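You operate a simulated robot arm through the tools that you are given. There is no shell and no other tool. Be economical: measure what you need, move in short steps, check, and stop when the job is done.

The job below is to be done with a simulated two-armed robot. You get a single attempt, and the scene is never put back.

Task
Take the dish cloth from the table top and hang it over the towel rail.

Only the result counts: the job must be done as asked and must still hold three seconds after the hand-in. Knocking over, shifting, dropping, spilling or breaking anything else fails it. Flat cloth is picked up by pressing the open fingertips on it (5 to 10 N) and closing them slowly along it; thin cloth reads only 2 to 8 mm in the jaws.

Robot
Two 7-joint arms with two-finger parallel grippers on one trunk, on a base that drives. Base frame: it is fixed to the floor where the robot stands at the start and does not move with it; the origin is under the middle of the robot, x ahead of it, y to its left, z up. Readings come in m, rad, newtons and seconds.
The left shoulder is at the start at [0.05, 0.168, 1.057], the right one opposite. Payload 1.57 kg a hand.
Tool frame (each hand has its own): the origin (TCP) lies between the finger pads and is the grasp point; the fingertips stand 0.03 m ahead of it; z points along the fingers, y is the line along which they close. Largest opening 0.08 m; finger width 0.017, thickness 0.012; the body of the gripper, 0.04 by 0.082 m, starts 0.08 m behind the TCP.
Orientation is told as [roll, pitch, yaw] about the base's x, y, z axes, in that order, counted from this pose: with the fingers straight down and closing along the base's y, the tool's x points along the base's -x, its y along +y and its z along -z.

Tools
- The arms move only by the tool nudge_tool. It takes "left_targets", "right_targets" or both (then of equal length, played together; a hand with none holds still); each is a list of rows, each an object (a shift or turn left out is 0, a gripper value left out holds the last) with "claw": the finger opening in m, from 0 to 0.08; "travel": the shift along the tool's x, y, z in m, a list of three; "dr": the turn, a rotation vector about the tool's x, y, z in rad, a list of three. In form: [{"claw": claw, "travel": [tx, ty, tz], "dr": [wx, wy, wz]}, ...]. A call has 1 to 12 rows; each row shifts and turns the commanded pose from where the row before left it, along the tool's axes as they then stand. Rows are played at 5 a second. More than 0.05 m and 0.15 rad between two rows, or a gripper value outside its range, and nothing of the call is played. Where a pose cannot be reached the arm comes as near as it can. A force on the tool above 40 N (or 10 N above the force at the start of the call, whichever is more), or a blocked arm, ends the call early, and 0.2 s more pass. The fingers move at their own pace (about 0.045 m/s each) and stop on an object; they squeeze with about 25 N. The grip force told is the motor's: it shows also when the fingers shut on nothing. Time passes only in rows, and 0.2 s behind the last, so rows that do not move let the fingers close. It gives the time, the measured TCP pose, the force on the tool (base axes), the opening and the grip force at its end, in the units of the frame above (readings bear some noise), with the torque about the TCP (base axes, N m) and any sound that the robot's microphone picked up, and new pictures: "show" is both (left out), scene, wrist or none (wrist: the cameras of the hands that moved).
- Cameras (640 x 400 px; columns grow to the right, rows downward): "scene" is now at [0.1206, -0.0135, 1.2529]; the picture's right is [-0.19, -0.98, 0.00], its down [-0.69, 0.13, -0.72] and it looks along [0.70, -0.14, -0.70] (base axes); focal length 286 px, centre (320, 200). "left" rides on the left gripper at [0.072, 0.007, -0.122] in its tool frame; the picture's right is [-0.09, 1.00, 0.00], its down [-0.84, -0.08, -0.54] and it looks along [-0.54, -0.05, 0.84] (tool axes); focal length 238 px, centre (320, 200). "right" rides on the right gripper at [0.072, -0.007, -0.122] in its tool frame; the picture's right is [0.09, 1.00, 0.00], its down [-0.84, 0.08, -0.54] and it looks along [-0.54, 0.05, 0.84] (tool axes); focal length 238 px, centre (320, 200). There is no depth. A picture from a camera that has moved, and an enlarged one, comes with that camera's place and axes in the base frame and with its lens.
- raise_lower(by): slides the trunk up (or, below 0, down) by that many m; the arms and the scene camera ride with it, the base frame stays. It gives what a move gives, with no picture.
- roll_base(legs): drives the robot by 1 to 6 legs, each [ahead, left, turn to the left] in m, m and rad, along the robot's own axes; the way and the turn of a leg run together, so that a leg with both is an arc; at most 1.5 m and 3.142 rad a leg. The arms and the cameras ride along, it lands a little off, and it stops where it bumps. It gives what a move gives, and a new picture of the scene camera.
- head_to(pan, tilt): turns the head with the scene camera to pan (to the left, within 1.396 rad either way) and tilt (down, from -0.506 to 1.204), counted from straight ahead of the robot. It gives what a move gives, and a new picture of the scene camera.
- close_up(camera, box): a new picture of the part [left, top, right, bottom] of that camera's present view, enlarged. It takes no simulated time.
- hand_in(): hands the job in; it is judged then, once.

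Go step by step. Nothing tells you exact positions but the pictures and the camera data: compare them with the known pose of the tool, close in by small moves and look again before you grip or let go. The budget is 120 turns and 260 pictures, counting those below and the enlarged ones. Unless the task says otherwise, let go and move clear before handing in, and close with one line.

The tools are called after "Request:" as name(argument=value, ...) on one line, values as JSON. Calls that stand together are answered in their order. nudge_tool: Moves the arms, as the interface text tells. Its arguments: {"type":"object","properties":{"left_targets":{"type":"array","items":{"type":"object","properties":{"claw":{"type":"number"},"travel":{"type":"array","items":{"type":"number"}},"dr":{"type":"array","items":{"type":"number"}}}}},"right_targets":{"type":"array","items":{"type":"object","properties":{"claw":{"type":"number"},"travel":{"type":"array","items":{"type":"number"}},"dr":{"type":"array","items":{"type":"number"}}}}},"show":{"type":"string","enum":["both","scene","wrist","none"]}},"required":[]} The other tools are called the same way: raise_lower (by) slides the trunk up or down; roll_base (legs) drives the base; head_to (pan, tilt) turns the head that bears the scene camera; close_up (camera, box) takes an enlarged picture of a part of a camera's view; hand_in () hands the job in.

At the start:

```text
t: 0.0
left_ee_pos: [0.4101, 0.037, 0.9731]
left_tcp_rot: [0.0, 0.001, 0.0]
left_ft_force: [-0.8, -0.1, 0.3]
left_ft_torque: [-0.02, 0.04, -0.02]
left_gripper_width: 0.0799
left_finger_force: 0.0
right_ee_pos: [0.4386, -0.3413, 0.9572]
right_tcp_rot: [0.001, 0.001, 0.002]
right_ft_force: [0.1, -0.9, 0.2]
right_ft_torque: [0.02, -0.01, -0.01]
right_gripper_width: 0.0802
right_finger_force: 0.0
trunk travel left (down, up): [-0.225, 0.218]
robot x, y, heading: [-0.0026, 0.0043, -0.001]
head pan, tilt: [-0.19, 0.773]
```

scene: 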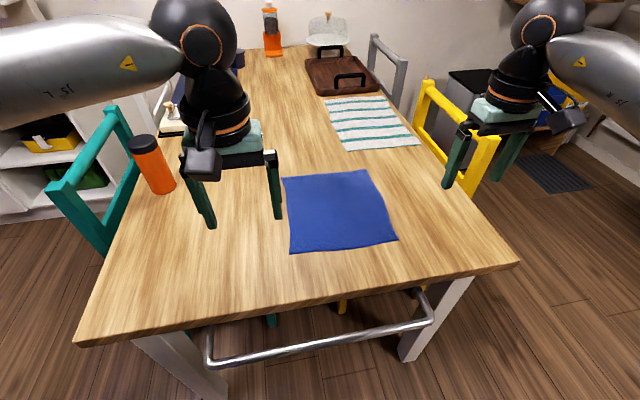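
right: 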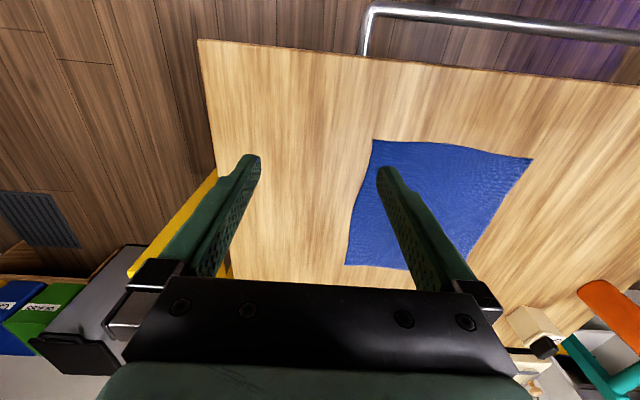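
left: 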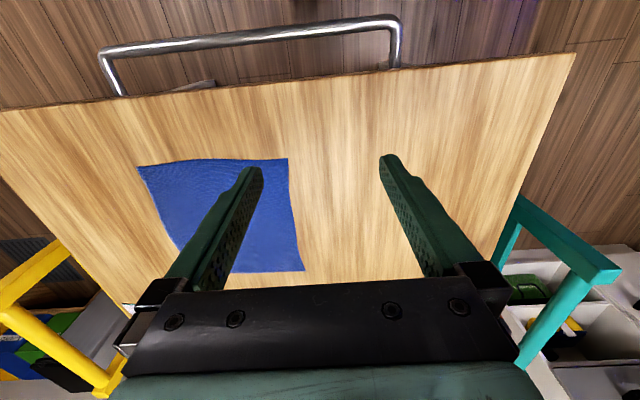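

I see a blue cloth about 0.28 m square at x 0.52–0.80, y −0.02 to −0.30, a striped cloth-like piece farther off, and a steel rail in front of the table's near edge at about x 0.32, z 0.67. I'll look closer before choosing.

Request:
close_up(camera="scene", box=[240, 60, 460, 200])

Request:
close_up(camera="scene", box=[180, 150, 480, 380])

Request:
close_up(camera="left", box=[80, 0, 440, 225])

```text
2.86 times, centred on (350, 130) of scene
camera zoom: at [0.1206, -0.0135, 1.2529], right [-0.19, -0.98, 0.0], down [-0.69, 0.13, -0.72], along [0.7, -0.14, -0.7], focal length 818 px, centre (234, 400)
```

zoom: 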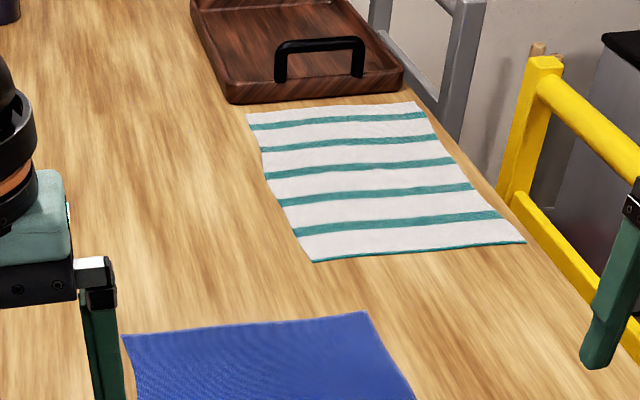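

```text
1.74 times, centred on (330, 265) of scene
camera zoom: at [0.1206, -0.0135, 1.2529], right [-0.19, -0.98, 0.0], down [-0.69, 0.13, -0.72], along [0.7, -0.14, -0.7], focal length 498 px, centre (303, 87)
```

zoom: 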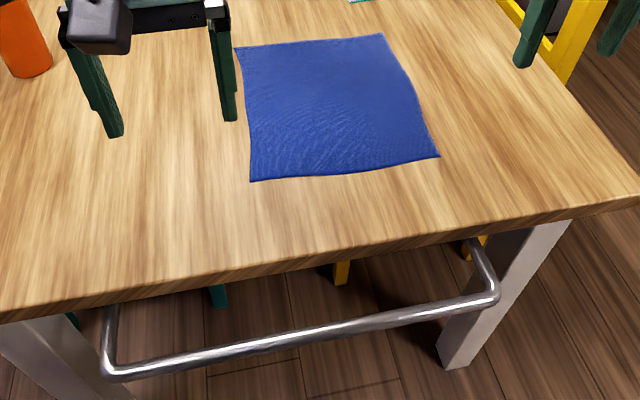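

```text
1.78 times, centred on (260, 112) of left
camera zoom: at [0.337, 0.0431, 1.0946], right [0.09, 1.0, 0.0], down [0.84, -0.08, 0.54], along [0.54, -0.05, -0.84], focal length 424 px, centre (427, 356)
```

zoom: 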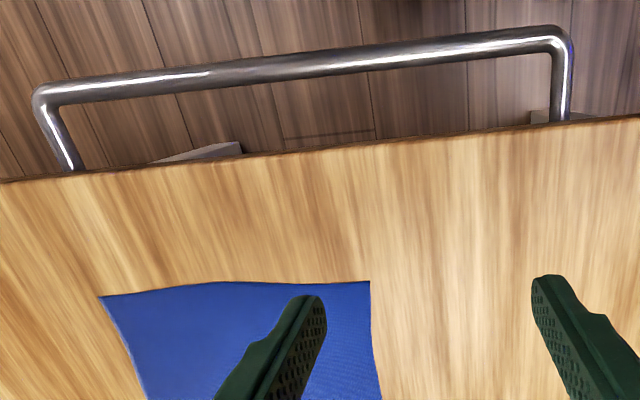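

The striped one is about 0.27 × 0.41 m, so it's a tea towel. The small blue square is the dish cloth. I'll grip it near its two near corners, with the fingers closing along x, so I first turn both hands 90° (cameras outward) while still high.

Request:
nudge_tool(left_targets=[{"claw": 0.04, "dr": [0, 0, 0.1428]}, {"dr": [0, 0, 0.1428]}, {"dr": [0, 0, 0.1428]}, {"dr": [0, 0, 0.1428]}, {"dr": [0, 0, 0.1428]}, {"dr": [0, 0, 0.1428]}, {"dr": [0, 0, 0.1428]}, {"dr": [0, 0, 0.1428]}, {"dr": [0, 0, 0.1428]}, {"dr": [0, 0, 0.1428]}, {"dr": [0, 0, 0.1428]}], right_targets=[{"claw": 0.04, "dr": [0, 0, -0.1428]}, {"dr": [0, 0, -0.1428]}, {"dr": [0, 0, -0.1428]}, {"dr": [0, 0, -0.1428]}, {"dr": [0, 0, -0.1428]}, {"dr": [0, 0, -0.1428]}, {"dr": [0, 0, -0.1428]}, {"dr": [0, 0, -0.1428]}, {"dr": [0, 0, -0.1428]}, {"dr": [0, 0, -0.1428]}, {"dr": [0, 0, -0.1428]}])

```text
t: 2.4
left_ee_pos: [0.4099, 0.0357, 0.9727]
left_tcp_rot: [-0.001, -0.001, -1.236]
left_ft_force: [-0.2, -0.2, 0.4]
left_ft_torque: [0.03, 0.02, 0.0]
left_gripper_width: 0.0399
left_finger_force: 0.0
left hand out of reach, approached as far as the arm can: row 10, 11
right_ee_pos: [0.4019, -0.323, 0.9416]
right_tcp_rot: [0.02, -0.003, 0.615]
right_ft_force: [-0.3, 0.1, 0.2]
right_ft_torque: [-0.03, 0.02, -0.02]
right_gripper_width: 0.0398
right_finger_force: 0.1
right hand out of reach, approached as far as the arm can: row 4, 5, 6, 7, 8, 9, 10, 11
trunk travel left (down, up): [-0.225, 0.218]
robot x, y, heading: [-0.0007, -0.0034, -0.002]
head pan, tilt: [-0.19, 0.773]
camera scene: at [0.1208, -0.0133, 1.2529], right [-0.19, -0.98, 0.0], down [-0.69, 0.13, -0.72], along [0.7, -0.14, -0.7], focal length 286 px, centre (320, 200)
camera right: at [0.3494, -0.3713, 1.0637], right [-0.65, 0.76, 0.02], down [0.64, 0.54, 0.54], along [0.4, 0.37, -0.84], focal length 238 px, centre (320, 200)
camera left: at [0.392, 0.1066, 1.0943], right [0.97, 0.24, 0.0], down [0.2, -0.82, 0.54], along [0.13, -0.53, -0.84], focal length 238 px, centre (320, 200)
```

scene: 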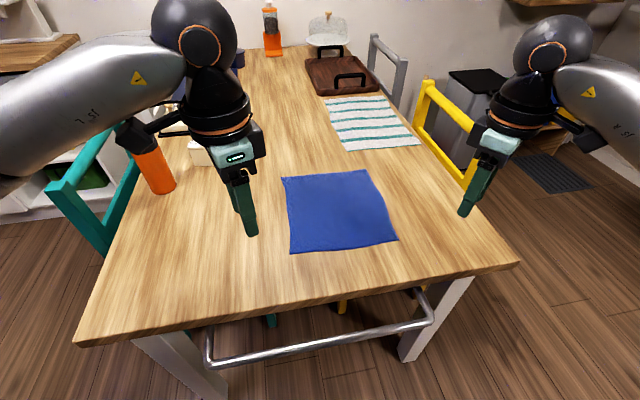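
right: 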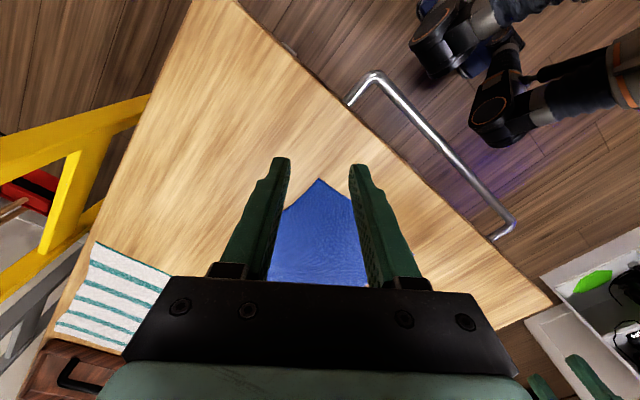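
left: 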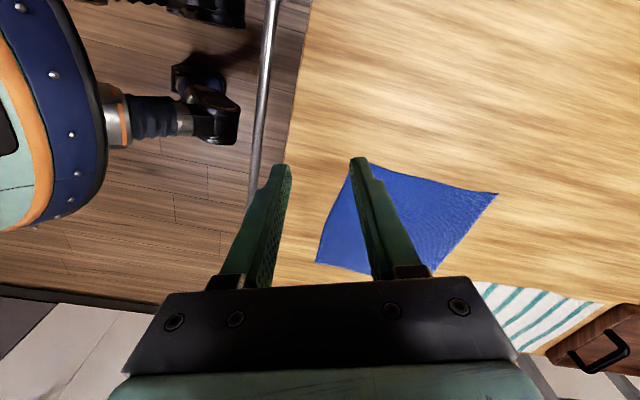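

The right wrist runs out of turn (0.615 of 1.57 rad). Closing along y at the very edge works too and keeps the hands slim in x, so I turn both back.

Request:
nudge_tool(left_targets=[{"dr": [0, 0, -0.1373]}, {"dr": [0, 0, -0.1373]}, {"dr": [0, 0, -0.1373]}, {"dr": [0, 0, -0.1373]}, {"dr": [0, 0, -0.1373]}, {"dr": [0, 0, -0.1373]}, {"dr": [0, 0, -0.1373]}, {"dr": [0, 0, -0.1373]}, {"dr": [0, 0, -0.1373]}], right_targets=[{"dr": [0, 0, 0.0683]}, {"dr": [0, 0, 0.0683]}, {"dr": [0, 0, 0.0683]}, {"dr": [0, 0, 0.0683]}, {"dr": [0, 0, 0.0683]}, {"dr": [0, 0, 0.0683]}, {"dr": [0, 0, 0.0683]}, {"dr": [0, 0, 0.0683]}, {"dr": [0, 0, 0.0683]}], show="none")

```text
t: 4.4
left_ee_pos: [0.4092, 0.0364, 0.973]
left_tcp_rot: [0.002, 0.0, 0.001]
left_ft_force: [0.3, -0.4, -0.2]
left_ft_torque: [0.0, 0.03, -0.05]
left_gripper_width: 0.0398
left_finger_force: 0.0
right_ee_pos: [0.4021, -0.3223, 0.9408]
right_tcp_rot: [0.016, 0.011, -0.001]
right_ft_force: [-1.0, 0.7, 0.0]
right_ft_torque: [0.02, -0.03, 0.01]
right_gripper_width: 0.0399
right_finger_force: 0.2
trunk travel left (down, up): [-0.225, 0.218]
robot x, y, heading: [-0.0012, -0.0031, -0.002]
head pan, tilt: [-0.19, 0.773]
```

Back to straight. Now I bring both hands above the near edge of the blue cloth at z 0.80.

Request:
nudge_tool(left_targets=[{"travel": [-0.0256, -0.0182, 0.0346]}, {"travel": [-0.0256, -0.0182, 0.0346]}, {"travel": [-0.0256, -0.0182, 0.0346]}, {"travel": [-0.0256, -0.0182, 0.0346]}, {"travel": [-0.0256, -0.0182, 0.0346]}], right_targets=[{"travel": [-0.025, 0.0134, 0.0282]}, {"travel": [-0.025, 0.0134, 0.0282]}, {"travel": [-0.025, 0.0134, 0.0282]}, {"travel": [-0.025, 0.0134, 0.0282]}, {"travel": [-0.025, 0.0134, 0.0282], "dr": [0.016, 0.011, 0]}])

```text
t: 5.6
left_ee_pos: [0.5331, -0.0559, 0.7994]
left_tcp_rot: [0.0, -0.001, -0.004]
left_ft_force: [0.0, -0.3, 0.5]
left_ft_torque: [-0.03, 0.03, 0.02]
left_gripper_width: 0.0402
left_finger_force: 0.0
right_ee_pos: [0.5266, -0.2546, 0.8019]
right_tcp_rot: [0.001, 0.021, 0.002]
right_ft_force: [-0.1, -0.3, 0.3]
right_ft_torque: [0.03, 0.0, 0.03]
right_gripper_width: 0.0398
right_finger_force: 0.1
trunk travel left (down, up): [-0.225, 0.218]
robot x, y, heading: [-0.002, -0.0029, 0.001]
head pan, tilt: [-0.19, 0.773]
camera scene: at [0.1208, -0.0138, 1.2529], right [-0.19, -0.98, 0.0], down [-0.69, 0.13, -0.72], along [0.7, -0.14, -0.7], focal length 286 px, centre (320, 200)
camera right: at [0.4584, -0.2611, 0.9248], right [-0.09, 1.0, 0.0], down [0.85, 0.08, 0.52], along [0.52, 0.05, -0.85], focal length 238 px, centre (320, 200)
camera left: at [0.462, -0.0485, 0.9211], right [0.1, 1.0, 0.0], down [0.84, -0.08, 0.54], along [0.54, -0.05, -0.84], focal length 238 px, centre (320, 200)
```

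scene: 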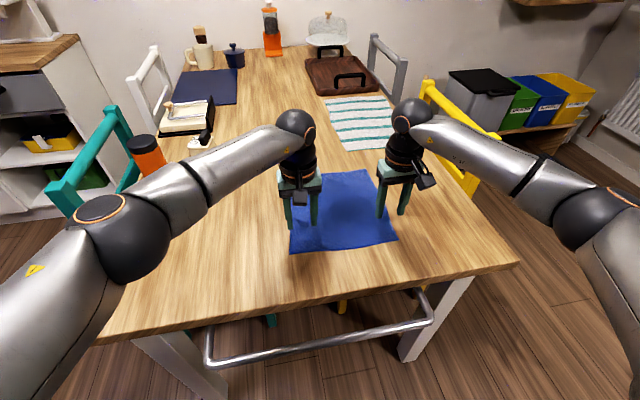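
right: 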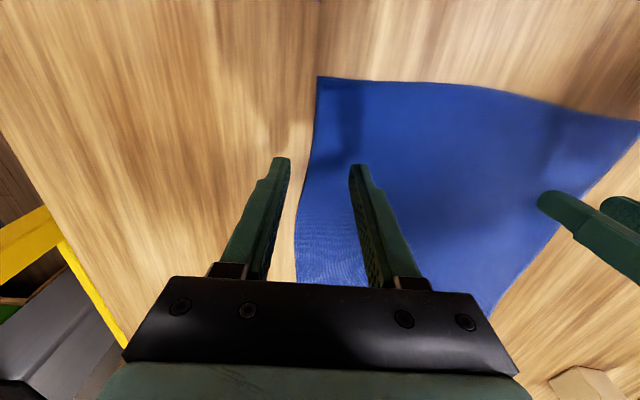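
left: 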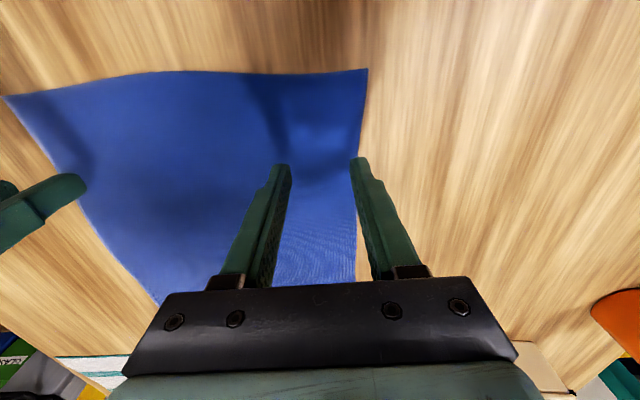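

Matching scene and wrist rays puts the cloth/table top at z ≈ 0.75, with the near edge at x ≈ 0.472, y −0.02 to −0.26. The table edge is at x ≈ 0.365 and the rail at x ≈ 0.316, z ≈ 0.68. I shift the hands back over the true near edge.

Request:
nudge_tool(left_targets=[{"travel": [0.0245, -0.002, 0]}, {"travel": [0.0245, -0.002, 0]}, {}], right_targets=[{"travel": [0.022, 0.0165, 0]}, {"travel": [0.022, 0.0165, 0], "dr": [0, 0.02, 0]}, {}])

```text
t: 6.4
left_ee_pos: [0.4879, -0.0575, 0.7999]
left_tcp_rot: [0.0, -0.001, 0.0]
left_ft_force: [-0.3, 0.4, 0.4]
left_ft_torque: [0.0, 0.01, 0.0]
left_gripper_width: 0.04
left_finger_force: 0.1
right_ee_pos: [0.4821, -0.2214, 0.8013]
right_tcp_rot: [0.002, 0.041, 0.001]
right_ft_force: [0.3, 1.2, 0.2]
right_ft_torque: [0.0, -0.01, 0.02]
right_gripper_width: 0.0401
right_finger_force: 0.0
trunk travel left (down, up): [-0.225, 0.218]
robot x, y, heading: [0.0012, -0.0014, -0.0]
head pan, tilt: [-0.19, 0.773]
camera scene: at [0.1206, -0.0135, 1.2529], right [-0.19, -0.98, 0.0], down [-0.69, 0.13, -0.72], along [0.7, -0.14, -0.7], focal length 286 px, centre (320, 200)
camera right: at [0.4162, -0.2274, 0.9263], right [-0.09, 1.0, 0.01], down [0.86, 0.08, 0.51], along [0.5, 0.05, -0.86], focal length 238 px, centre (320, 200)
camera left: at [0.4147, -0.0508, 0.922], right [0.09, 1.0, 0.0], down [0.84, -0.08, 0.54], along [0.54, -0.05, -0.84], focal length 238 px, centre (320, 200)
```

scene: 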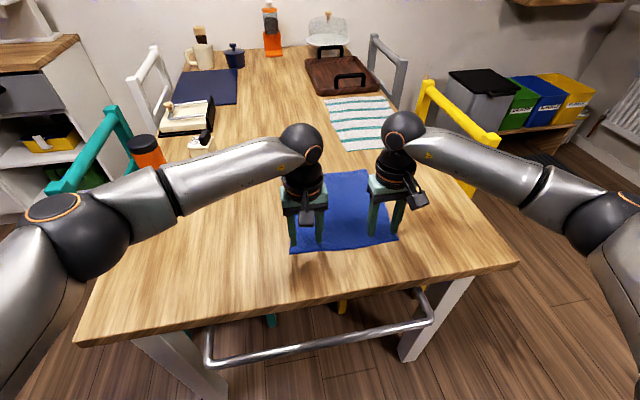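
right: 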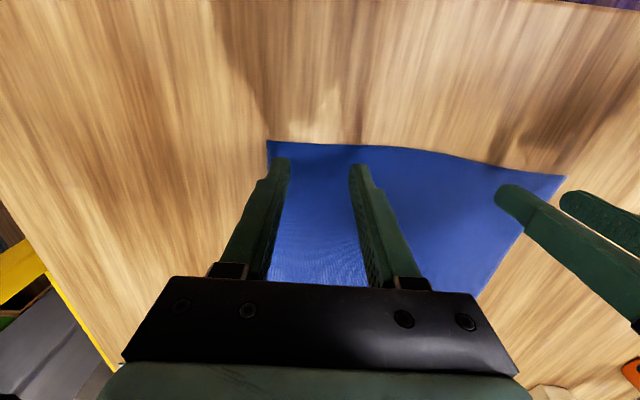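
left: 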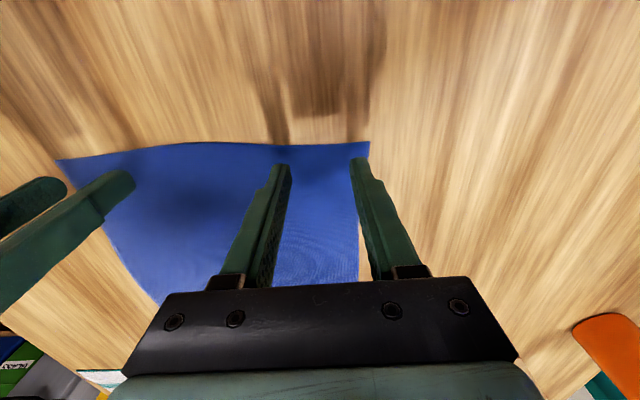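

Both tips stand just inside the edge but near the side edges. I nudge them inward slightly and lower gently to feel the contact.

Request:
nudge_tool(left_targets=[{"travel": [0, -0.007, 0.006]}, {"travel": [0, 0, 0.006]}], right_targets=[{"travel": [0, 0.007, 0.006], "dr": [0, -0.04, 0]}, {"travel": [0, 0, 0.006]}], show="wrist")

```text
t: 7.0
left_ee_pos: [0.4872, -0.065, 0.7882]
left_tcp_rot: [0.001, -0.001, 0.0]
left_ft_force: [0.2, -0.3, -0.9]
left_ft_torque: [0.04, -0.03, 0.0]
left_gripper_width: 0.0402
left_finger_force: 0.0
right_ee_pos: [0.4812, -0.212, 0.791]
right_tcp_rot: [0.001, 0.001, 0.002]
right_ft_force: [0.4, 0.2, -0.3]
right_ft_torque: [0.01, 0.02, -0.02]
right_gripper_width: 0.04
right_finger_force: 0.0
trunk travel left (down, up): [-0.225, 0.218]
robot x, y, heading: [-0.002, 0.0037, 0.002]
head pan, tilt: [-0.19, 0.773]
camera right: at [0.4108, -0.2199, 0.9127], right [-0.09, 1.0, 0.0], down [0.84, 0.08, 0.54], along [0.54, 0.05, -0.84], focal length 238 px, centre (320, 200)
camera left: at [0.4153, -0.0588, 0.9097], right [0.09, 1.0, 0.0], down [0.84, -0.08, 0.54], along [0.54, -0.05, -0.84], focal length 238 px, centre (320, 200)
```

right: 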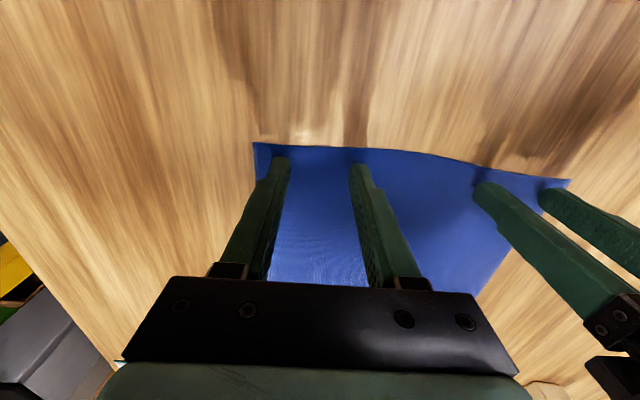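
left: 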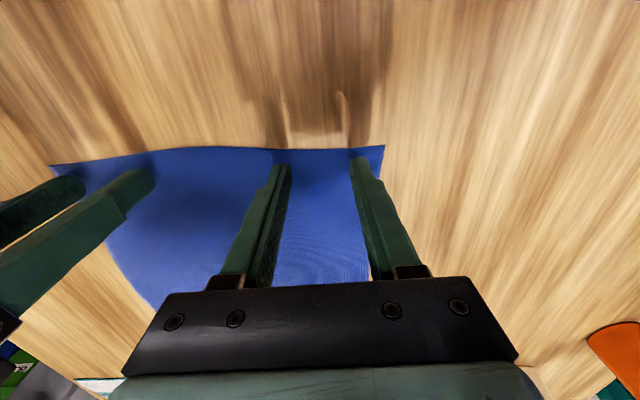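

Close to contact. I step down by 3 mm at a time and watch the force.

Request:
nudge_tool(left_targets=[{"travel": [0, 0, 0.003]}, {"travel": [0, 0, 0.003]}], right_targets=[{"travel": [0, 0, 0.004]}, {"travel": [0, 0, 0.004]}], show="none")

```text
t: 7.6
left_ee_pos: [0.4884, -0.0649, 0.7812]
left_tcp_rot: [0.0, -0.001, 0.002]
left_ft_force: [-0.4, -0.7, 2.2]
left_ft_torque: [0.01, 0.02, -0.01]
left_gripper_width: 0.0396
left_finger_force: 0.1
right_ee_pos: [0.48, -0.2129, 0.7823]
right_tcp_rot: [0.001, 0.002, 0.002]
right_ft_force: [-0.8, 0.3, 0.6]
right_ft_torque: [0.03, -0.01, -0.01]
right_gripper_width: 0.0399
right_finger_force: 0.1
trunk travel left (down, up): [-0.225, 0.218]
robot x, y, heading: [0.0018, -0.0018, 0.0]
head pan, tilt: [-0.19, 0.773]
```

Request:
nudge_tool(left_targets=[{"travel": [0, 0, 0.002]}, {}], right_targets=[{"travel": [0, 0, 0.003]}, {}], show="none")

```text
t: 8.2
left_ee_pos: [0.4875, -0.0648, 0.7818]
left_tcp_rot: [-0.002, -0.003, -0.001]
left_ft_force: [1.4, -0.7, 7.1]
left_ft_torque: [0.04, -0.04, -0.01]
left_gripper_width: 0.0399
left_finger_force: 0.1
right_ee_pos: [0.481, -0.2124, 0.7827]
right_tcp_rot: [0.002, -0.003, 0.004]
right_ft_force: [-2.3, -1.7, 18.7]
right_ft_torque: [-0.28, 0.08, -0.03]
right_gripper_width: 0.04
right_finger_force: 0.1
trunk travel left (down, up): [-0.225, 0.218]
robot x, y, heading: [-0.0045, -0.0018, -0.004]
head pan, tilt: [-0.19, 0.773]
```

Left presses at 7 N, which is good. Right is at 19 N, so I ease it back and then close both slowly.

Request:
nudge_tool(left_targets=[{}, {}], right_targets=[{"travel": [0, 0, -0.0015]}, {}], show="none")

```text
t: 8.8
left_ee_pos: [0.4879, -0.0659, 0.7822]
left_tcp_rot: [-0.002, -0.004, 0.001]
left_ft_force: [1.9, 0.3, 15.1]
left_ft_torque: [0.1, -0.05, -0.01]
left_gripper_width: 0.0399
left_finger_force: 0.2
right_ee_pos: [0.4806, -0.2131, 0.7811]
right_tcp_rot: [0.003, -0.002, 0.001]
right_ft_force: [3.9, -0.7, 12.9]
right_ft_torque: [-0.16, -0.12, 0.02]
right_gripper_width: 0.0402
right_finger_force: 0.1
trunk travel left (down, up): [-0.225, 0.218]
robot x, y, heading: [0.0008, 0.0002, 0.002]
head pan, tilt: [-0.19, 0.773]
```

Request:
nudge_tool(left_targets=[{"travel": [0, 0, -0.0012]}, {}, {}], right_targets=[{"travel": [0, 0, -0.0008]}, {}, {}], show="none")

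```text
t: 9.6
left_ee_pos: [0.4873, -0.0643, 0.7808]
left_tcp_rot: [-0.001, -0.002, 0.0]
left_ft_force: [3.4, -0.9, 10.5]
left_ft_torque: [0.02, -0.12, -0.04]
left_gripper_width: 0.0396
left_finger_force: 0.0
right_ee_pos: [0.4794, -0.2145, 0.7823]
right_tcp_rot: [0.003, 0.001, 0.002]
right_ft_force: [2.9, 0.6, 9.4]
right_ft_torque: [-0.04, -0.09, 0.01]
right_gripper_width: 0.0398
right_finger_force: 0.1
trunk travel left (down, up): [-0.225, 0.218]
robot x, y, heading: [-0.0011, -0.0012, 0.002]
head pan, tilt: [-0.19, 0.773]
```

Both press at about 10 N. Now I close slowly.

Request:
nudge_tool(left_targets=[{"claw": 0.036, "travel": [0, 0, -0.0003]}, {"claw": 0.032}, {"claw": 0.028}, {"claw": 0.024}, {"claw": 0.02}, {"claw": 0.016}, {"claw": 0.012}, {"claw": 0.008}, {"claw": 0.004}, {"claw": 0.0}, {}, {}], right_targets=[{"claw": 0.036}, {"claw": 0.032}, {"claw": 0.028}, {"claw": 0.024}, {"claw": 0.02}, {"claw": 0.016}, {"claw": 0.012}, {"claw": 0.008}, {"claw": 0.004}, {"claw": 0.0}, {}, {}])

```text
t: 12.2
left_ee_pos: [0.4872, -0.0654, 0.7824]
left_tcp_rot: [-0.001, -0.003, 0.002]
left_ft_force: [-0.4, 0.4, 10.3]
left_ft_torque: [0.03, -0.01, -0.02]
left_gripper_width: 0.0
left_finger_force: 20.8
right_ee_pos: [0.48, -0.213, 0.7823]
right_tcp_rot: [0.002, 0.0, 0.001]
right_ft_force: [-0.8, -1.1, 3.6]
right_ft_torque: [-0.02, -0.01, 0.01]
right_gripper_width: 0.0
right_finger_force: 21.4
trunk travel left (down, up): [-0.225, 0.218]
robot x, y, heading: [0.0013, -0.0012, 0.004]
head pan, tilt: [-0.19, 0.773]
camera scene: at [0.1195, -0.0132, 1.2531], right [-0.19, -0.98, 0.0], down [-0.68, 0.13, -0.72], along [0.7, -0.14, -0.7], focal length 286 px, centre (320, 200)
camera right: at [0.4088, -0.2196, 0.904], right [-0.09, 1.0, 0.0], down [0.84, 0.08, 0.54], along [0.54, 0.05, -0.84], focal length 238 px, centre (320, 200)
camera left: at [0.4152, -0.0585, 0.9036], right [0.09, 1.0, 0.0], down [0.84, -0.08, 0.54], along [0.54, -0.05, -0.84], focal length 238 px, centre (320, 200)
```

scene: 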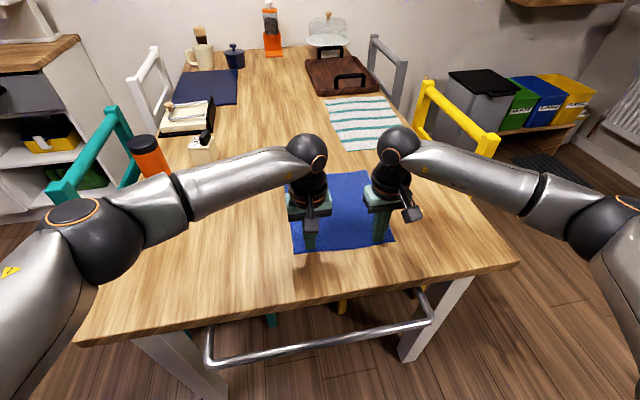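
right: 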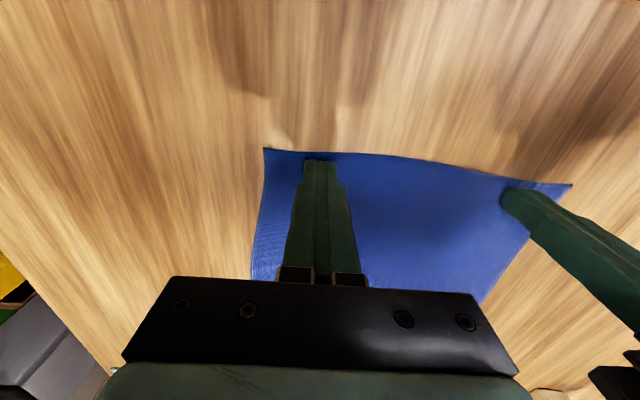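
left: 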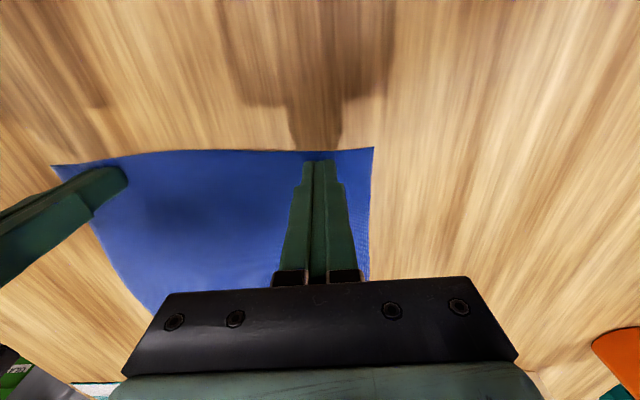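

The fingers slid shut on nothing (0.0 mm). I lift slightly, reopen to 30 mm, and press again to close more slowly.

Request:
nudge_tool(left_targets=[{"travel": [0, 0, -0.005]}, {"claw": 0.036}, {}, {"travel": [0, 0, 0.003]}, {"travel": [0, 0, 0.002]}, {}, {}], right_targets=[{"travel": [0, 0, -0.005]}, {"claw": 0.036}, {}, {"travel": [0, 0, 0.003]}, {"travel": [0, 0, 0.0022]}, {}, {}], show="none")

```text
t: 13.8
left_ee_pos: [0.4866, -0.0638, 0.7816]
left_tcp_rot: [0.0, -0.002, -0.001]
left_ft_force: [0.0, 1.4, 2.2]
left_ft_torque: [0.03, -0.01, -0.02]
left_gripper_width: 0.0359
left_finger_force: 0.0
right_ee_pos: [0.48, -0.2114, 0.7819]
right_tcp_rot: [0.001, 0.002, 0.0]
right_ft_force: [0.4, -0.3, 4.0]
right_ft_torque: [-0.04, -0.02, 0.04]
right_gripper_width: 0.0359
right_finger_force: 0.0
trunk travel left (down, up): [-0.225, 0.218]
robot x, y, heading: [-0.0002, -0.0009, -0.0]
head pan, tilt: [-0.19, 0.773]
```

Request:
nudge_tool(left_targets=[{"travel": [0, 0, 0.0012]}, {}, {}, {}], right_targets=[{"travel": [0, 0, 0.001]}, {}, {}, {}], show="none")

```text
t: 14.8
left_ee_pos: [0.4873, -0.0655, 0.782]
left_tcp_rot: [-0.001, -0.002, -0.001]
left_ft_force: [0.0, -0.2, 10.8]
left_ft_torque: [0.07, -0.02, 0.0]
left_gripper_width: 0.0358
left_finger_force: 0.0
right_ee_pos: [0.4794, -0.2121, 0.782]
right_tcp_rot: [0.002, -0.001, 0.002]
right_ft_force: [2.2, 1.7, 7.1]
right_ft_torque: [-0.04, -0.07, 0.03]
right_gripper_width: 0.0359
right_finger_force: 0.1
trunk travel left (down, up): [-0.225, 0.218]
robot x, y, heading: [-0.0008, 0.0005, 0.003]
head pan, tilt: [-0.19, 0.773]
```

Request:
nudge_tool(left_targets=[{"claw": 0.034}, {"claw": 0.032}, {"claw": 0.03}, {"claw": 0.028}, {"claw": 0.026}, {"claw": 0.024}, {"claw": 0.022}, {"claw": 0.02}, {"claw": 0.018}, {"claw": 0.016}], right_targets=[{"claw": 0.034}, {"claw": 0.032}, {"claw": 0.03}, {"claw": 0.028}, {"claw": 0.026}, {"claw": 0.024}, {"claw": 0.022}, {"claw": 0.02}, {"claw": 0.018}, {"claw": 0.016}], show="wrist")

```text
t: 17.0
left_ee_pos: [0.4874, -0.0646, 0.7822]
left_tcp_rot: [-0.002, -0.002, -0.001]
left_ft_force: [-0.9, -0.3, 14.4]
left_ft_torque: [-0.06, 0.02, -0.01]
left_gripper_width: 0.0159
left_finger_force: 0.1
right_ee_pos: [0.4793, -0.2129, 0.7818]
right_tcp_rot: [0.001, 0.001, 0.001]
right_ft_force: [0.1, 0.2, 8.6]
right_ft_torque: [-0.03, 0.0, 0.02]
right_gripper_width: 0.0164
right_finger_force: 0.2
trunk travel left (down, up): [-0.225, 0.218]
robot x, y, heading: [-0.0017, 0.0013, 0.004]
head pan, tilt: [-0.19, 0.773]
camera right: at [0.4087, -0.2193, 0.9039], right [-0.09, 1.0, 0.0], down [0.84, 0.08, 0.54], along [0.54, 0.05, -0.84], focal length 238 px, centre (320, 200)
camera left: at [0.4146, -0.0581, 0.9035], right [0.09, 1.0, 0.0], down [0.84, -0.08, 0.54], along [0.54, -0.05, -0.84], focal length 238 px, centre (320, 200)
```

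right: 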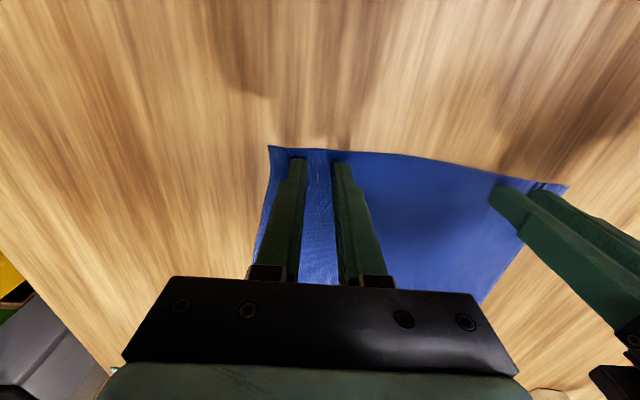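
left: 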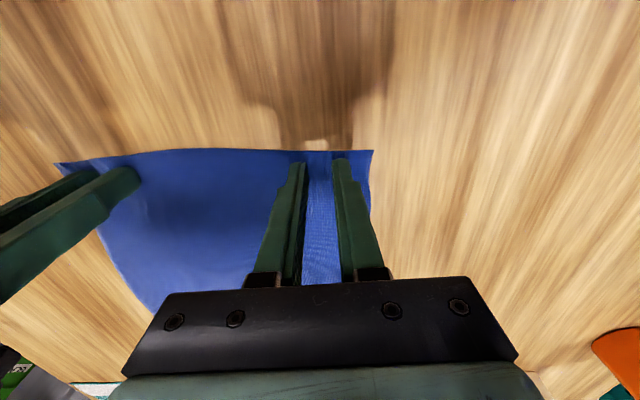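

Request:
close_up(camera="left", box=[250, 130, 410, 230])

Request:
close_up(camera="right", box=[240, 130, 400, 230])

```text
4.00 times, centred on (330, 180) of left
camera zoom: at [0.4146, -0.0581, 0.9035], right [0.09, 1.0, 0.0], down [0.84, -0.08, 0.54], along [0.54, -0.05, -0.84], focal length 953 px, centre (280, 280)
```

zoom: 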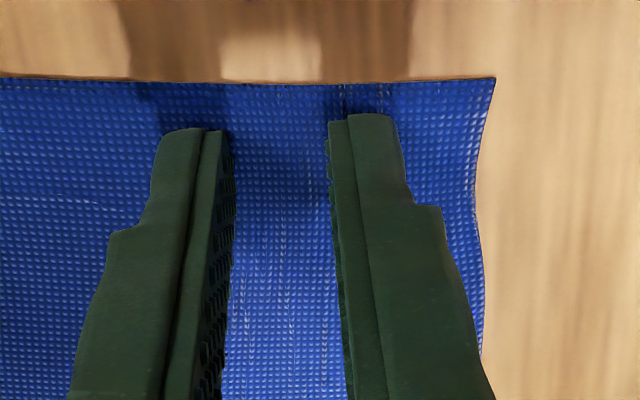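

```text
4.00 times, centred on (320, 180) of right
camera zoom: at [0.4087, -0.2193, 0.9039], right [-0.09, 1.0, 0.0], down [0.84, 0.08, 0.54], along [0.54, 0.05, -0.84], focal length 953 px, centre (320, 280)
```

zoom: 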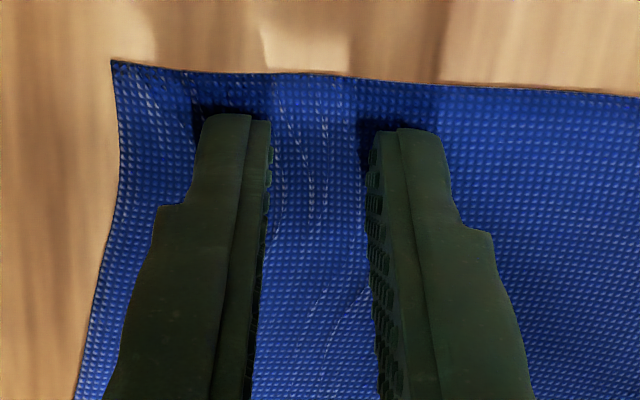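

The cloth is starting to ridge between the fingers. I go on closing slowly.

Request:
nudge_tool(left_targets=[{"claw": 0.0145}, {"claw": 0.013}, {"claw": 0.0115}, {"claw": 0.01}, {"claw": 0.0085}, {"claw": 0.007}, {"claw": 0.0055}, {"claw": 0.004}, {"claw": 0.002}, {"claw": 0.0}, {}], right_targets=[{"claw": 0.0145}, {"claw": 0.013}, {"claw": 0.0115}, {"claw": 0.01}, {"claw": 0.0085}, {"claw": 0.007}, {"claw": 0.0055}, {"claw": 0.004}, {"claw": 0.002}, {"claw": 0.0}, {}], show="wrist")

```text
t: 19.4
left_ee_pos: [0.4884, -0.0648, 0.7815]
left_tcp_rot: [-0.002, -0.004, 0.0]
left_ft_force: [1.1, 0.6, 15.8]
left_ft_torque: [0.02, -0.09, 0.0]
left_gripper_width: 0.0001
left_finger_force: 21.2
right_ee_pos: [0.481, -0.213, 0.7819]
right_tcp_rot: [0.002, 0.0, 0.001]
right_ft_force: [-0.7, -0.3, 7.9]
right_ft_torque: [0.03, -0.02, 0.02]
right_gripper_width: 0.0
right_finger_force: 21.4
trunk travel left (down, up): [-0.225, 0.218]
robot x, y, heading: [0.0029, -0.0028, 0.001]
head pan, tilt: [-0.19, 0.773]
camera right: at [0.4087, -0.2193, 0.9039], right [-0.09, 1.0, 0.0], down [0.84, 0.08, 0.54], along [0.54, 0.05, -0.84], focal length 238 px, centre (320, 200)
camera left: at [0.4147, -0.0581, 0.9034], right [0.09, 1.0, 0.0], down [0.84, -0.08, 0.54], along [0.54, -0.05, -0.84], focal length 238 px, centre (320, 200)
```

right: 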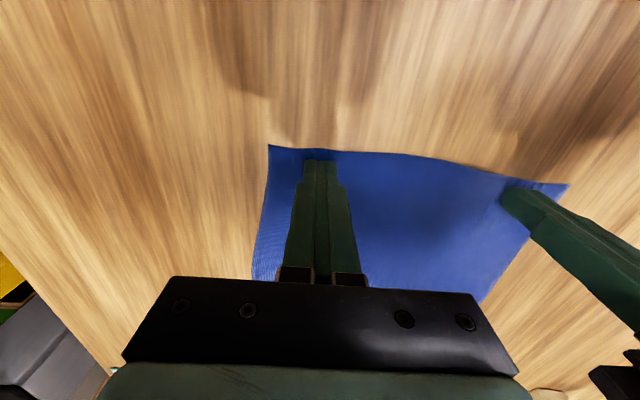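
left: 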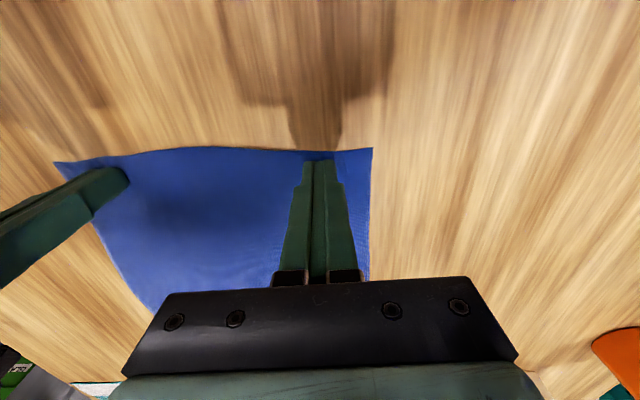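

Still slipped. A wider span should buckle more easily, so I lift, open to 70 mm, move inward, and press again.

Request:
nudge_tool(left_targets=[{"travel": [0, 0, -0.006]}, {"claw": 0.07, "travel": [0, -0.008, 0]}, {}, {}, {"travel": [0, 0, 0.003]}, {"travel": [0, 0, 0.0025]}, {}, {}], right_targets=[{"travel": [0, 0, -0.006]}, {"claw": 0.07, "travel": [0, 0.005, 0]}, {}, {}, {"travel": [0, 0, 0.003]}, {"travel": [0, 0, 0.0028]}, {}, {}], show="wrist")

```text
t: 21.2
left_ee_pos: [0.4887, -0.0734, 0.7815]
left_tcp_rot: [-0.002, -0.001, 0.0]
left_ft_force: [-1.6, -0.1, 4.7]
left_ft_torque: [-0.06, 0.01, -0.01]
left_gripper_width: 0.0702
left_finger_force: 0.1
right_ee_pos: [0.4797, -0.2071, 0.7813]
right_tcp_rot: [0.001, -0.002, 0.001]
right_ft_force: [2.7, -0.8, 11.2]
right_ft_torque: [-0.18, -0.05, 0.0]
right_gripper_width: 0.0702
right_finger_force: 0.1
trunk travel left (down, up): [-0.225, 0.218]
robot x, y, heading: [-0.0054, 0.0017, -0.002]
head pan, tilt: [-0.19, 0.773]
camera right: at [0.4093, -0.2143, 0.9037], right [-0.09, 1.0, 0.0], down [0.84, 0.08, 0.54], along [0.54, 0.05, -0.84], focal length 238 px, centre (320, 200)
camera left: at [0.416, -0.0668, 0.9037], right [0.09, 1.0, 0.0], down [0.84, -0.08, 0.54], along [0.54, -0.05, -0.84], focal length 238 px, centre (320, 200)
```

right: 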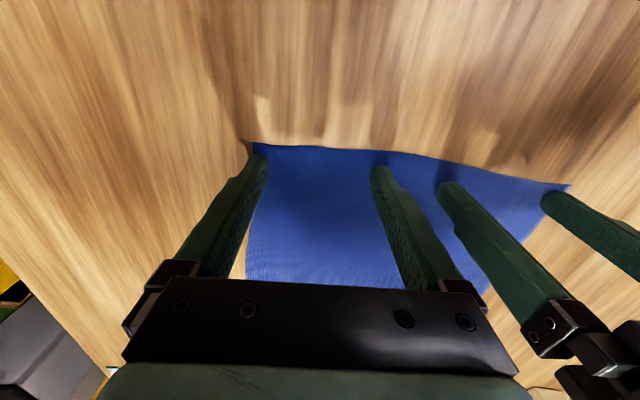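
left: 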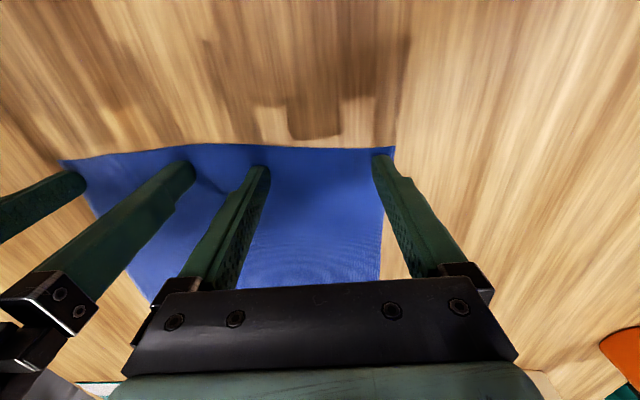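

Request:
nudge_tool(left_targets=[{"claw": 0.067, "travel": [0, 0, 0.0004]}, {"claw": 0.064}, {"claw": 0.061}, {"claw": 0.058}, {"claw": 0.055}, {"claw": 0.052}, {"claw": 0.049}, {"claw": 0.046}, {"claw": 0.043}, {"claw": 0.04}], right_targets=[{"claw": 0.067, "travel": [0, 0, -0.0003]}, {"claw": 0.064}, {"claw": 0.061}, {"claw": 0.058}, {"claw": 0.055}, {"claw": 0.052}, {"claw": 0.049}, {"claw": 0.046}, {"claw": 0.043}, {"claw": 0.04}], show="wrist")

```text
t: 23.4
left_ee_pos: [0.4868, -0.0736, 0.7814]
left_tcp_rot: [-0.001, -0.002, -0.003]
left_ft_force: [-0.5, -2.9, 16.5]
left_ft_torque: [-0.1, 0.03, 0.0]
left_gripper_width: 0.0394
left_finger_force: 0.1
right_ee_pos: [0.4795, -0.2083, 0.782]
right_tcp_rot: [0.001, -0.001, 0.003]
right_ft_force: [0.3, 2.1, 9.2]
right_ft_torque: [0.04, 0.01, 0.02]
right_gripper_width: 0.0406
right_finger_force: 0.0
trunk travel left (down, up): [-0.225, 0.218]
robot x, y, heading: [-0.0001, -0.0028, 0.003]
head pan, tilt: [-0.19, 0.773]
camera right: at [0.4082, -0.2145, 0.9038], right [-0.09, 1.0, 0.0], down [0.84, 0.08, 0.54], along [0.54, 0.05, -0.84], focal length 238 px, centre (320, 200)
camera left: at [0.415, -0.0666, 0.9034], right [0.09, 1.0, 0.0], down [0.84, -0.08, 0.54], along [0.54, -0.05, -0.84], focal length 238 px, centre (320, 200)
```

right: 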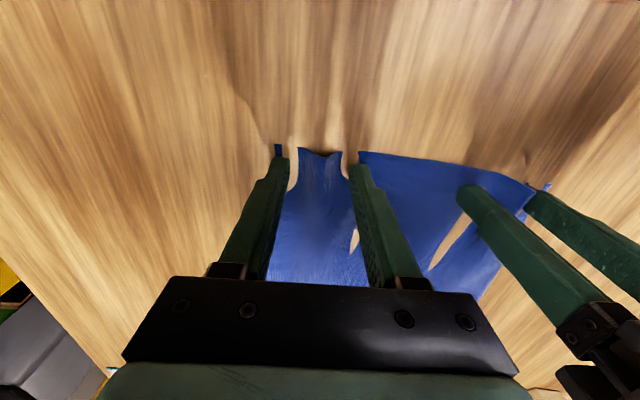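
left: 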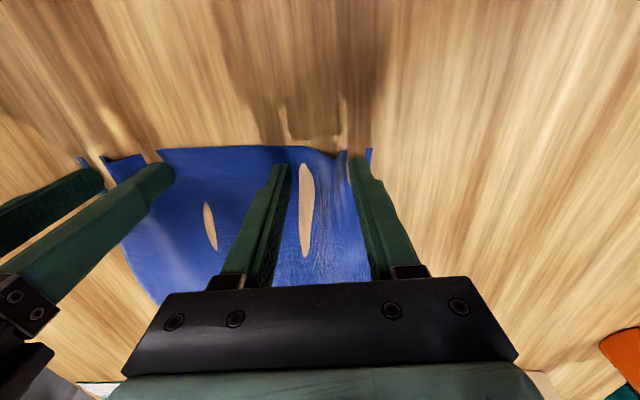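

Request:
close_up(camera="left", box=[240, 130, 400, 230])

Request:
close_up(camera="right", box=[240, 130, 400, 230])

```text
4.00 times, centred on (320, 180) of left
camera zoom: at [0.415, -0.0666, 0.9034], right [0.09, 1.0, 0.0], down [0.84, -0.08, 0.54], along [0.54, -0.05, -0.84], focal length 953 px, centre (320, 280)
```

zoom: 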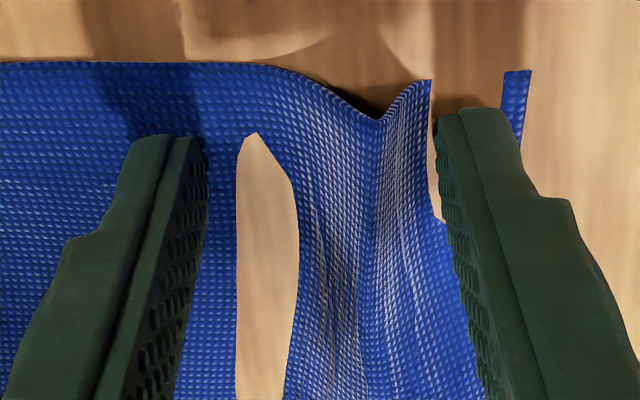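

```text
4.00 times, centred on (320, 180) of right
camera zoom: at [0.4082, -0.2145, 0.9038], right [-0.09, 1.0, 0.0], down [0.84, 0.08, 0.54], along [0.54, 0.05, -0.84], focal length 953 px, centre (320, 280)
```

zoom: 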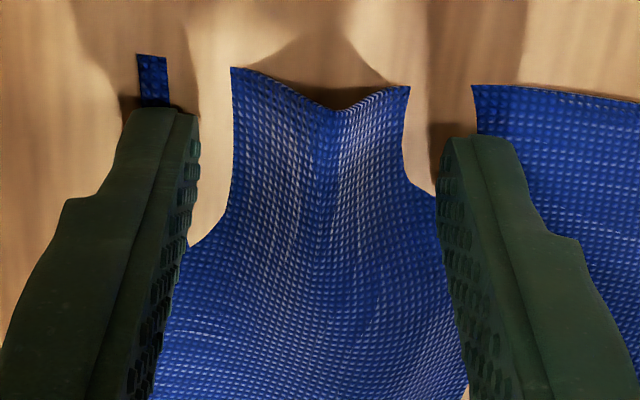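

A ridge stands up between the fingers of both hands now; the cloth is being dragged along. I go on closing.

Request:
nudge_tool(left_targets=[{"claw": 0.037, "travel": [0, 0, -0.0004]}, {"claw": 0.034}, {"claw": 0.031}, {"claw": 0.028}, {"claw": 0.025}, {"claw": 0.022}, {"claw": 0.019}, {"claw": 0.016}, {"claw": 0.013}, {"claw": 0.01}, {"claw": 0.007}, {"claw": 0.004}], right_targets=[{"claw": 0.037}, {"claw": 0.034}, {"claw": 0.031}, {"claw": 0.028}, {"claw": 0.025}, {"claw": 0.022}, {"claw": 0.019}, {"claw": 0.016}, {"claw": 0.013}, {"claw": 0.01}, {"claw": 0.007}, {"claw": 0.004}], show="none")

Request:
nudge_tool(left_targets=[{"claw": 0.0}, {}, {}], right_targets=[{"claw": 0.0}, {}, {}], show="wrist")

```text
t: 26.0
left_ee_pos: [0.4872, -0.0737, 0.781]
left_tcp_rot: [-0.004, -0.003, -0.002]
left_ft_force: [-0.6, -11.2, 11.5]
left_ft_torque: [-0.33, 0.05, 0.02]
left_gripper_width: 0.0105
left_finger_force: 5.5
right_ee_pos: [0.4788, -0.2077, 0.782]
right_tcp_rot: [0.002, -0.001, 0.001]
right_ft_force: [-0.1, 8.1, 10.7]
right_ft_torque: [0.33, -0.03, 0.04]
right_gripper_width: 0.0093
right_finger_force: 3.9
trunk travel left (down, up): [-0.225, 0.218]
robot x, y, heading: [0.0015, -0.0004, -0.0]
head pan, tilt: [-0.19, 0.773]
```

```text
t: 26.8
left_ee_pos: [0.4867, -0.0763, 0.7818]
left_tcp_rot: [-0.01, -0.001, -0.004]
left_ft_force: [-0.5, -22.0, 7.4]
left_ft_torque: [-0.66, 0.05, 0.08]
left_gripper_width: 0.003
left_finger_force: 24.5
right_ee_pos: [0.4782, -0.2045, 0.7809]
right_tcp_rot: [0.01, -0.002, 0.007]
right_ft_force: [0.4, 23.6, 9.1]
right_ft_torque: [0.74, 0.0, 0.08]
right_gripper_width: 0.0025
right_finger_force: 24.1
trunk travel left (down, up): [-0.225, 0.218]
robot x, y, heading: [0.0033, 0.0005, -0.002]
head pan, tilt: [-0.19, 0.773]
camera right: at [0.4083, -0.2125, 0.9038], right [-0.1, 1.0, 0.01], down [0.84, 0.08, 0.54], along [0.54, 0.06, -0.84], focal length 238 px, centre (320, 200)
camera left: at [0.4147, -0.0681, 0.9034], right [0.1, 1.0, -0.01], down [0.84, -0.07, 0.54], along [0.54, -0.06, -0.84], focal length 238 px, centre (320, 200)
```

right: 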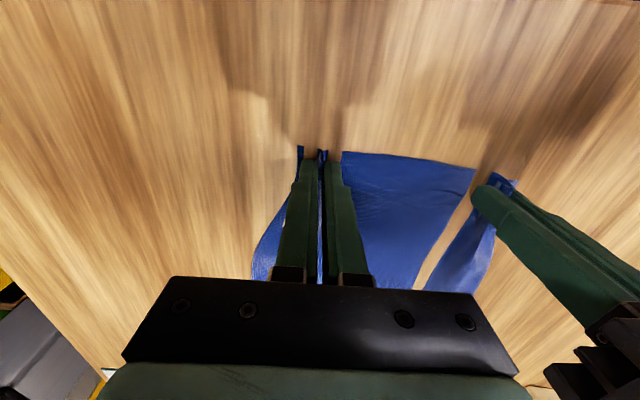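
left: 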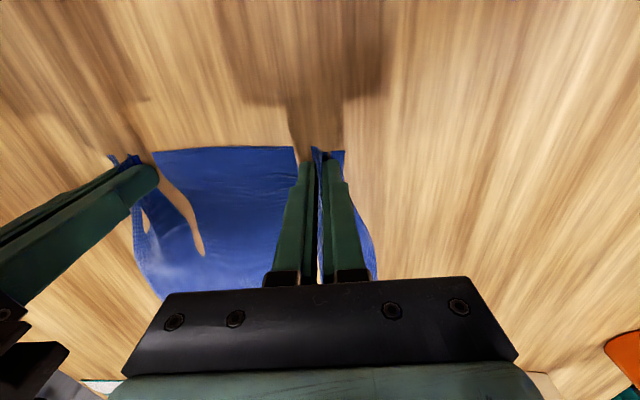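

Both hands hold cloth (3.0 and 2.5 mm), but it's stretched taut between them. I bring the hands a bit closer and lift slowly.

Request:
nudge_tool(left_targets=[{"travel": [0, -0.003, 0]}, {"travel": [0, -0.003, -0.005]}, {"travel": [0, -0.002, -0.01]}, {"travel": [0, 0, -0.015]}], right_targets=[{"travel": [0, 0.003, 0]}, {"travel": [0, 0.003, -0.005]}, {"travel": [0, 0.002, -0.01]}, {"travel": [0, 0, -0.015]}])

```text
t: 27.8
left_ee_pos: [0.4901, -0.0799, 0.8096]
left_tcp_rot: [0.005, 0.0, 0.002]
left_ft_force: [0.0, -1.4, -0.3]
left_ft_torque: [0.01, -0.01, 0.01]
left_gripper_width: 0.0027
left_finger_force: 23.4
right_ee_pos: [0.4801, -0.2009, 0.8098]
right_tcp_rot: [-0.002, 0.004, -0.002]
right_ft_force: [0.1, 1.2, 0.5]
right_ft_torque: [-0.02, 0.01, -0.01]
right_gripper_width: 0.0029
right_finger_force: 24.0
trunk travel left (down, up): [-0.225, 0.218]
robot x, y, heading: [-0.0018, -0.0013, 0.0]
head pan, tilt: [-0.19, 0.773]
camera scene: at [0.1205, -0.0134, 1.2528], right [-0.19, -0.98, 0.0], down [-0.69, 0.13, -0.72], along [0.7, -0.14, -0.7], focal length 286 px, centre (320, 200)
camera right: at [0.4097, -0.2069, 0.9322], right [-0.09, 1.0, 0.0], down [0.84, 0.08, 0.54], along [0.54, 0.05, -0.84], focal length 238 px, centre (320, 200)
camera left: at [0.4172, -0.0738, 0.9327], right [0.09, 1.0, 0.0], down [0.84, -0.08, 0.54], along [0.54, -0.05, -0.84], focal length 238 px, centre (320, 200)
```

scene: 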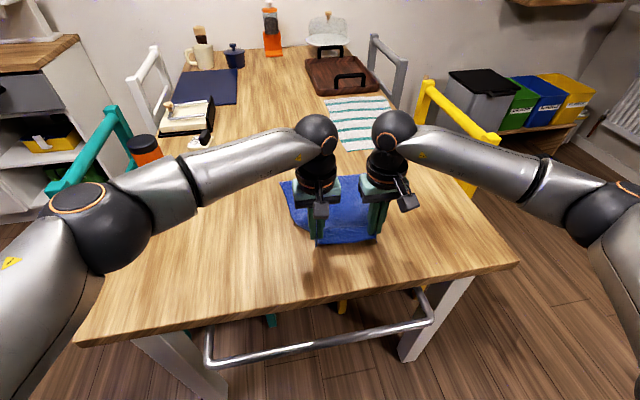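
right: 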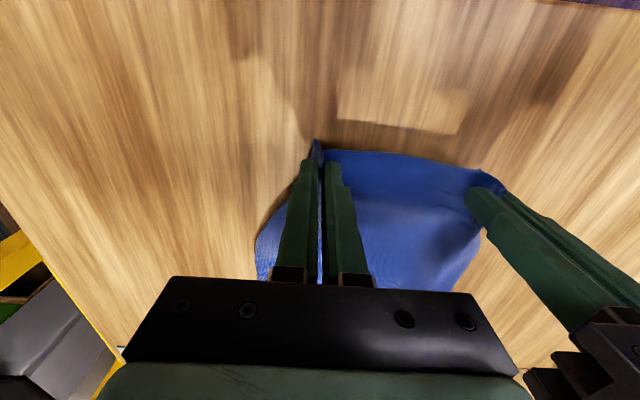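
left: 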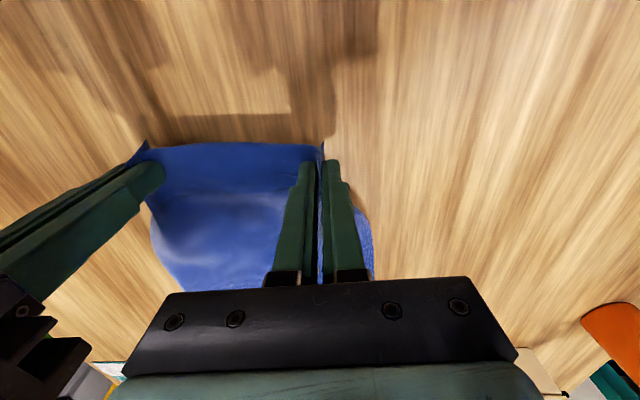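

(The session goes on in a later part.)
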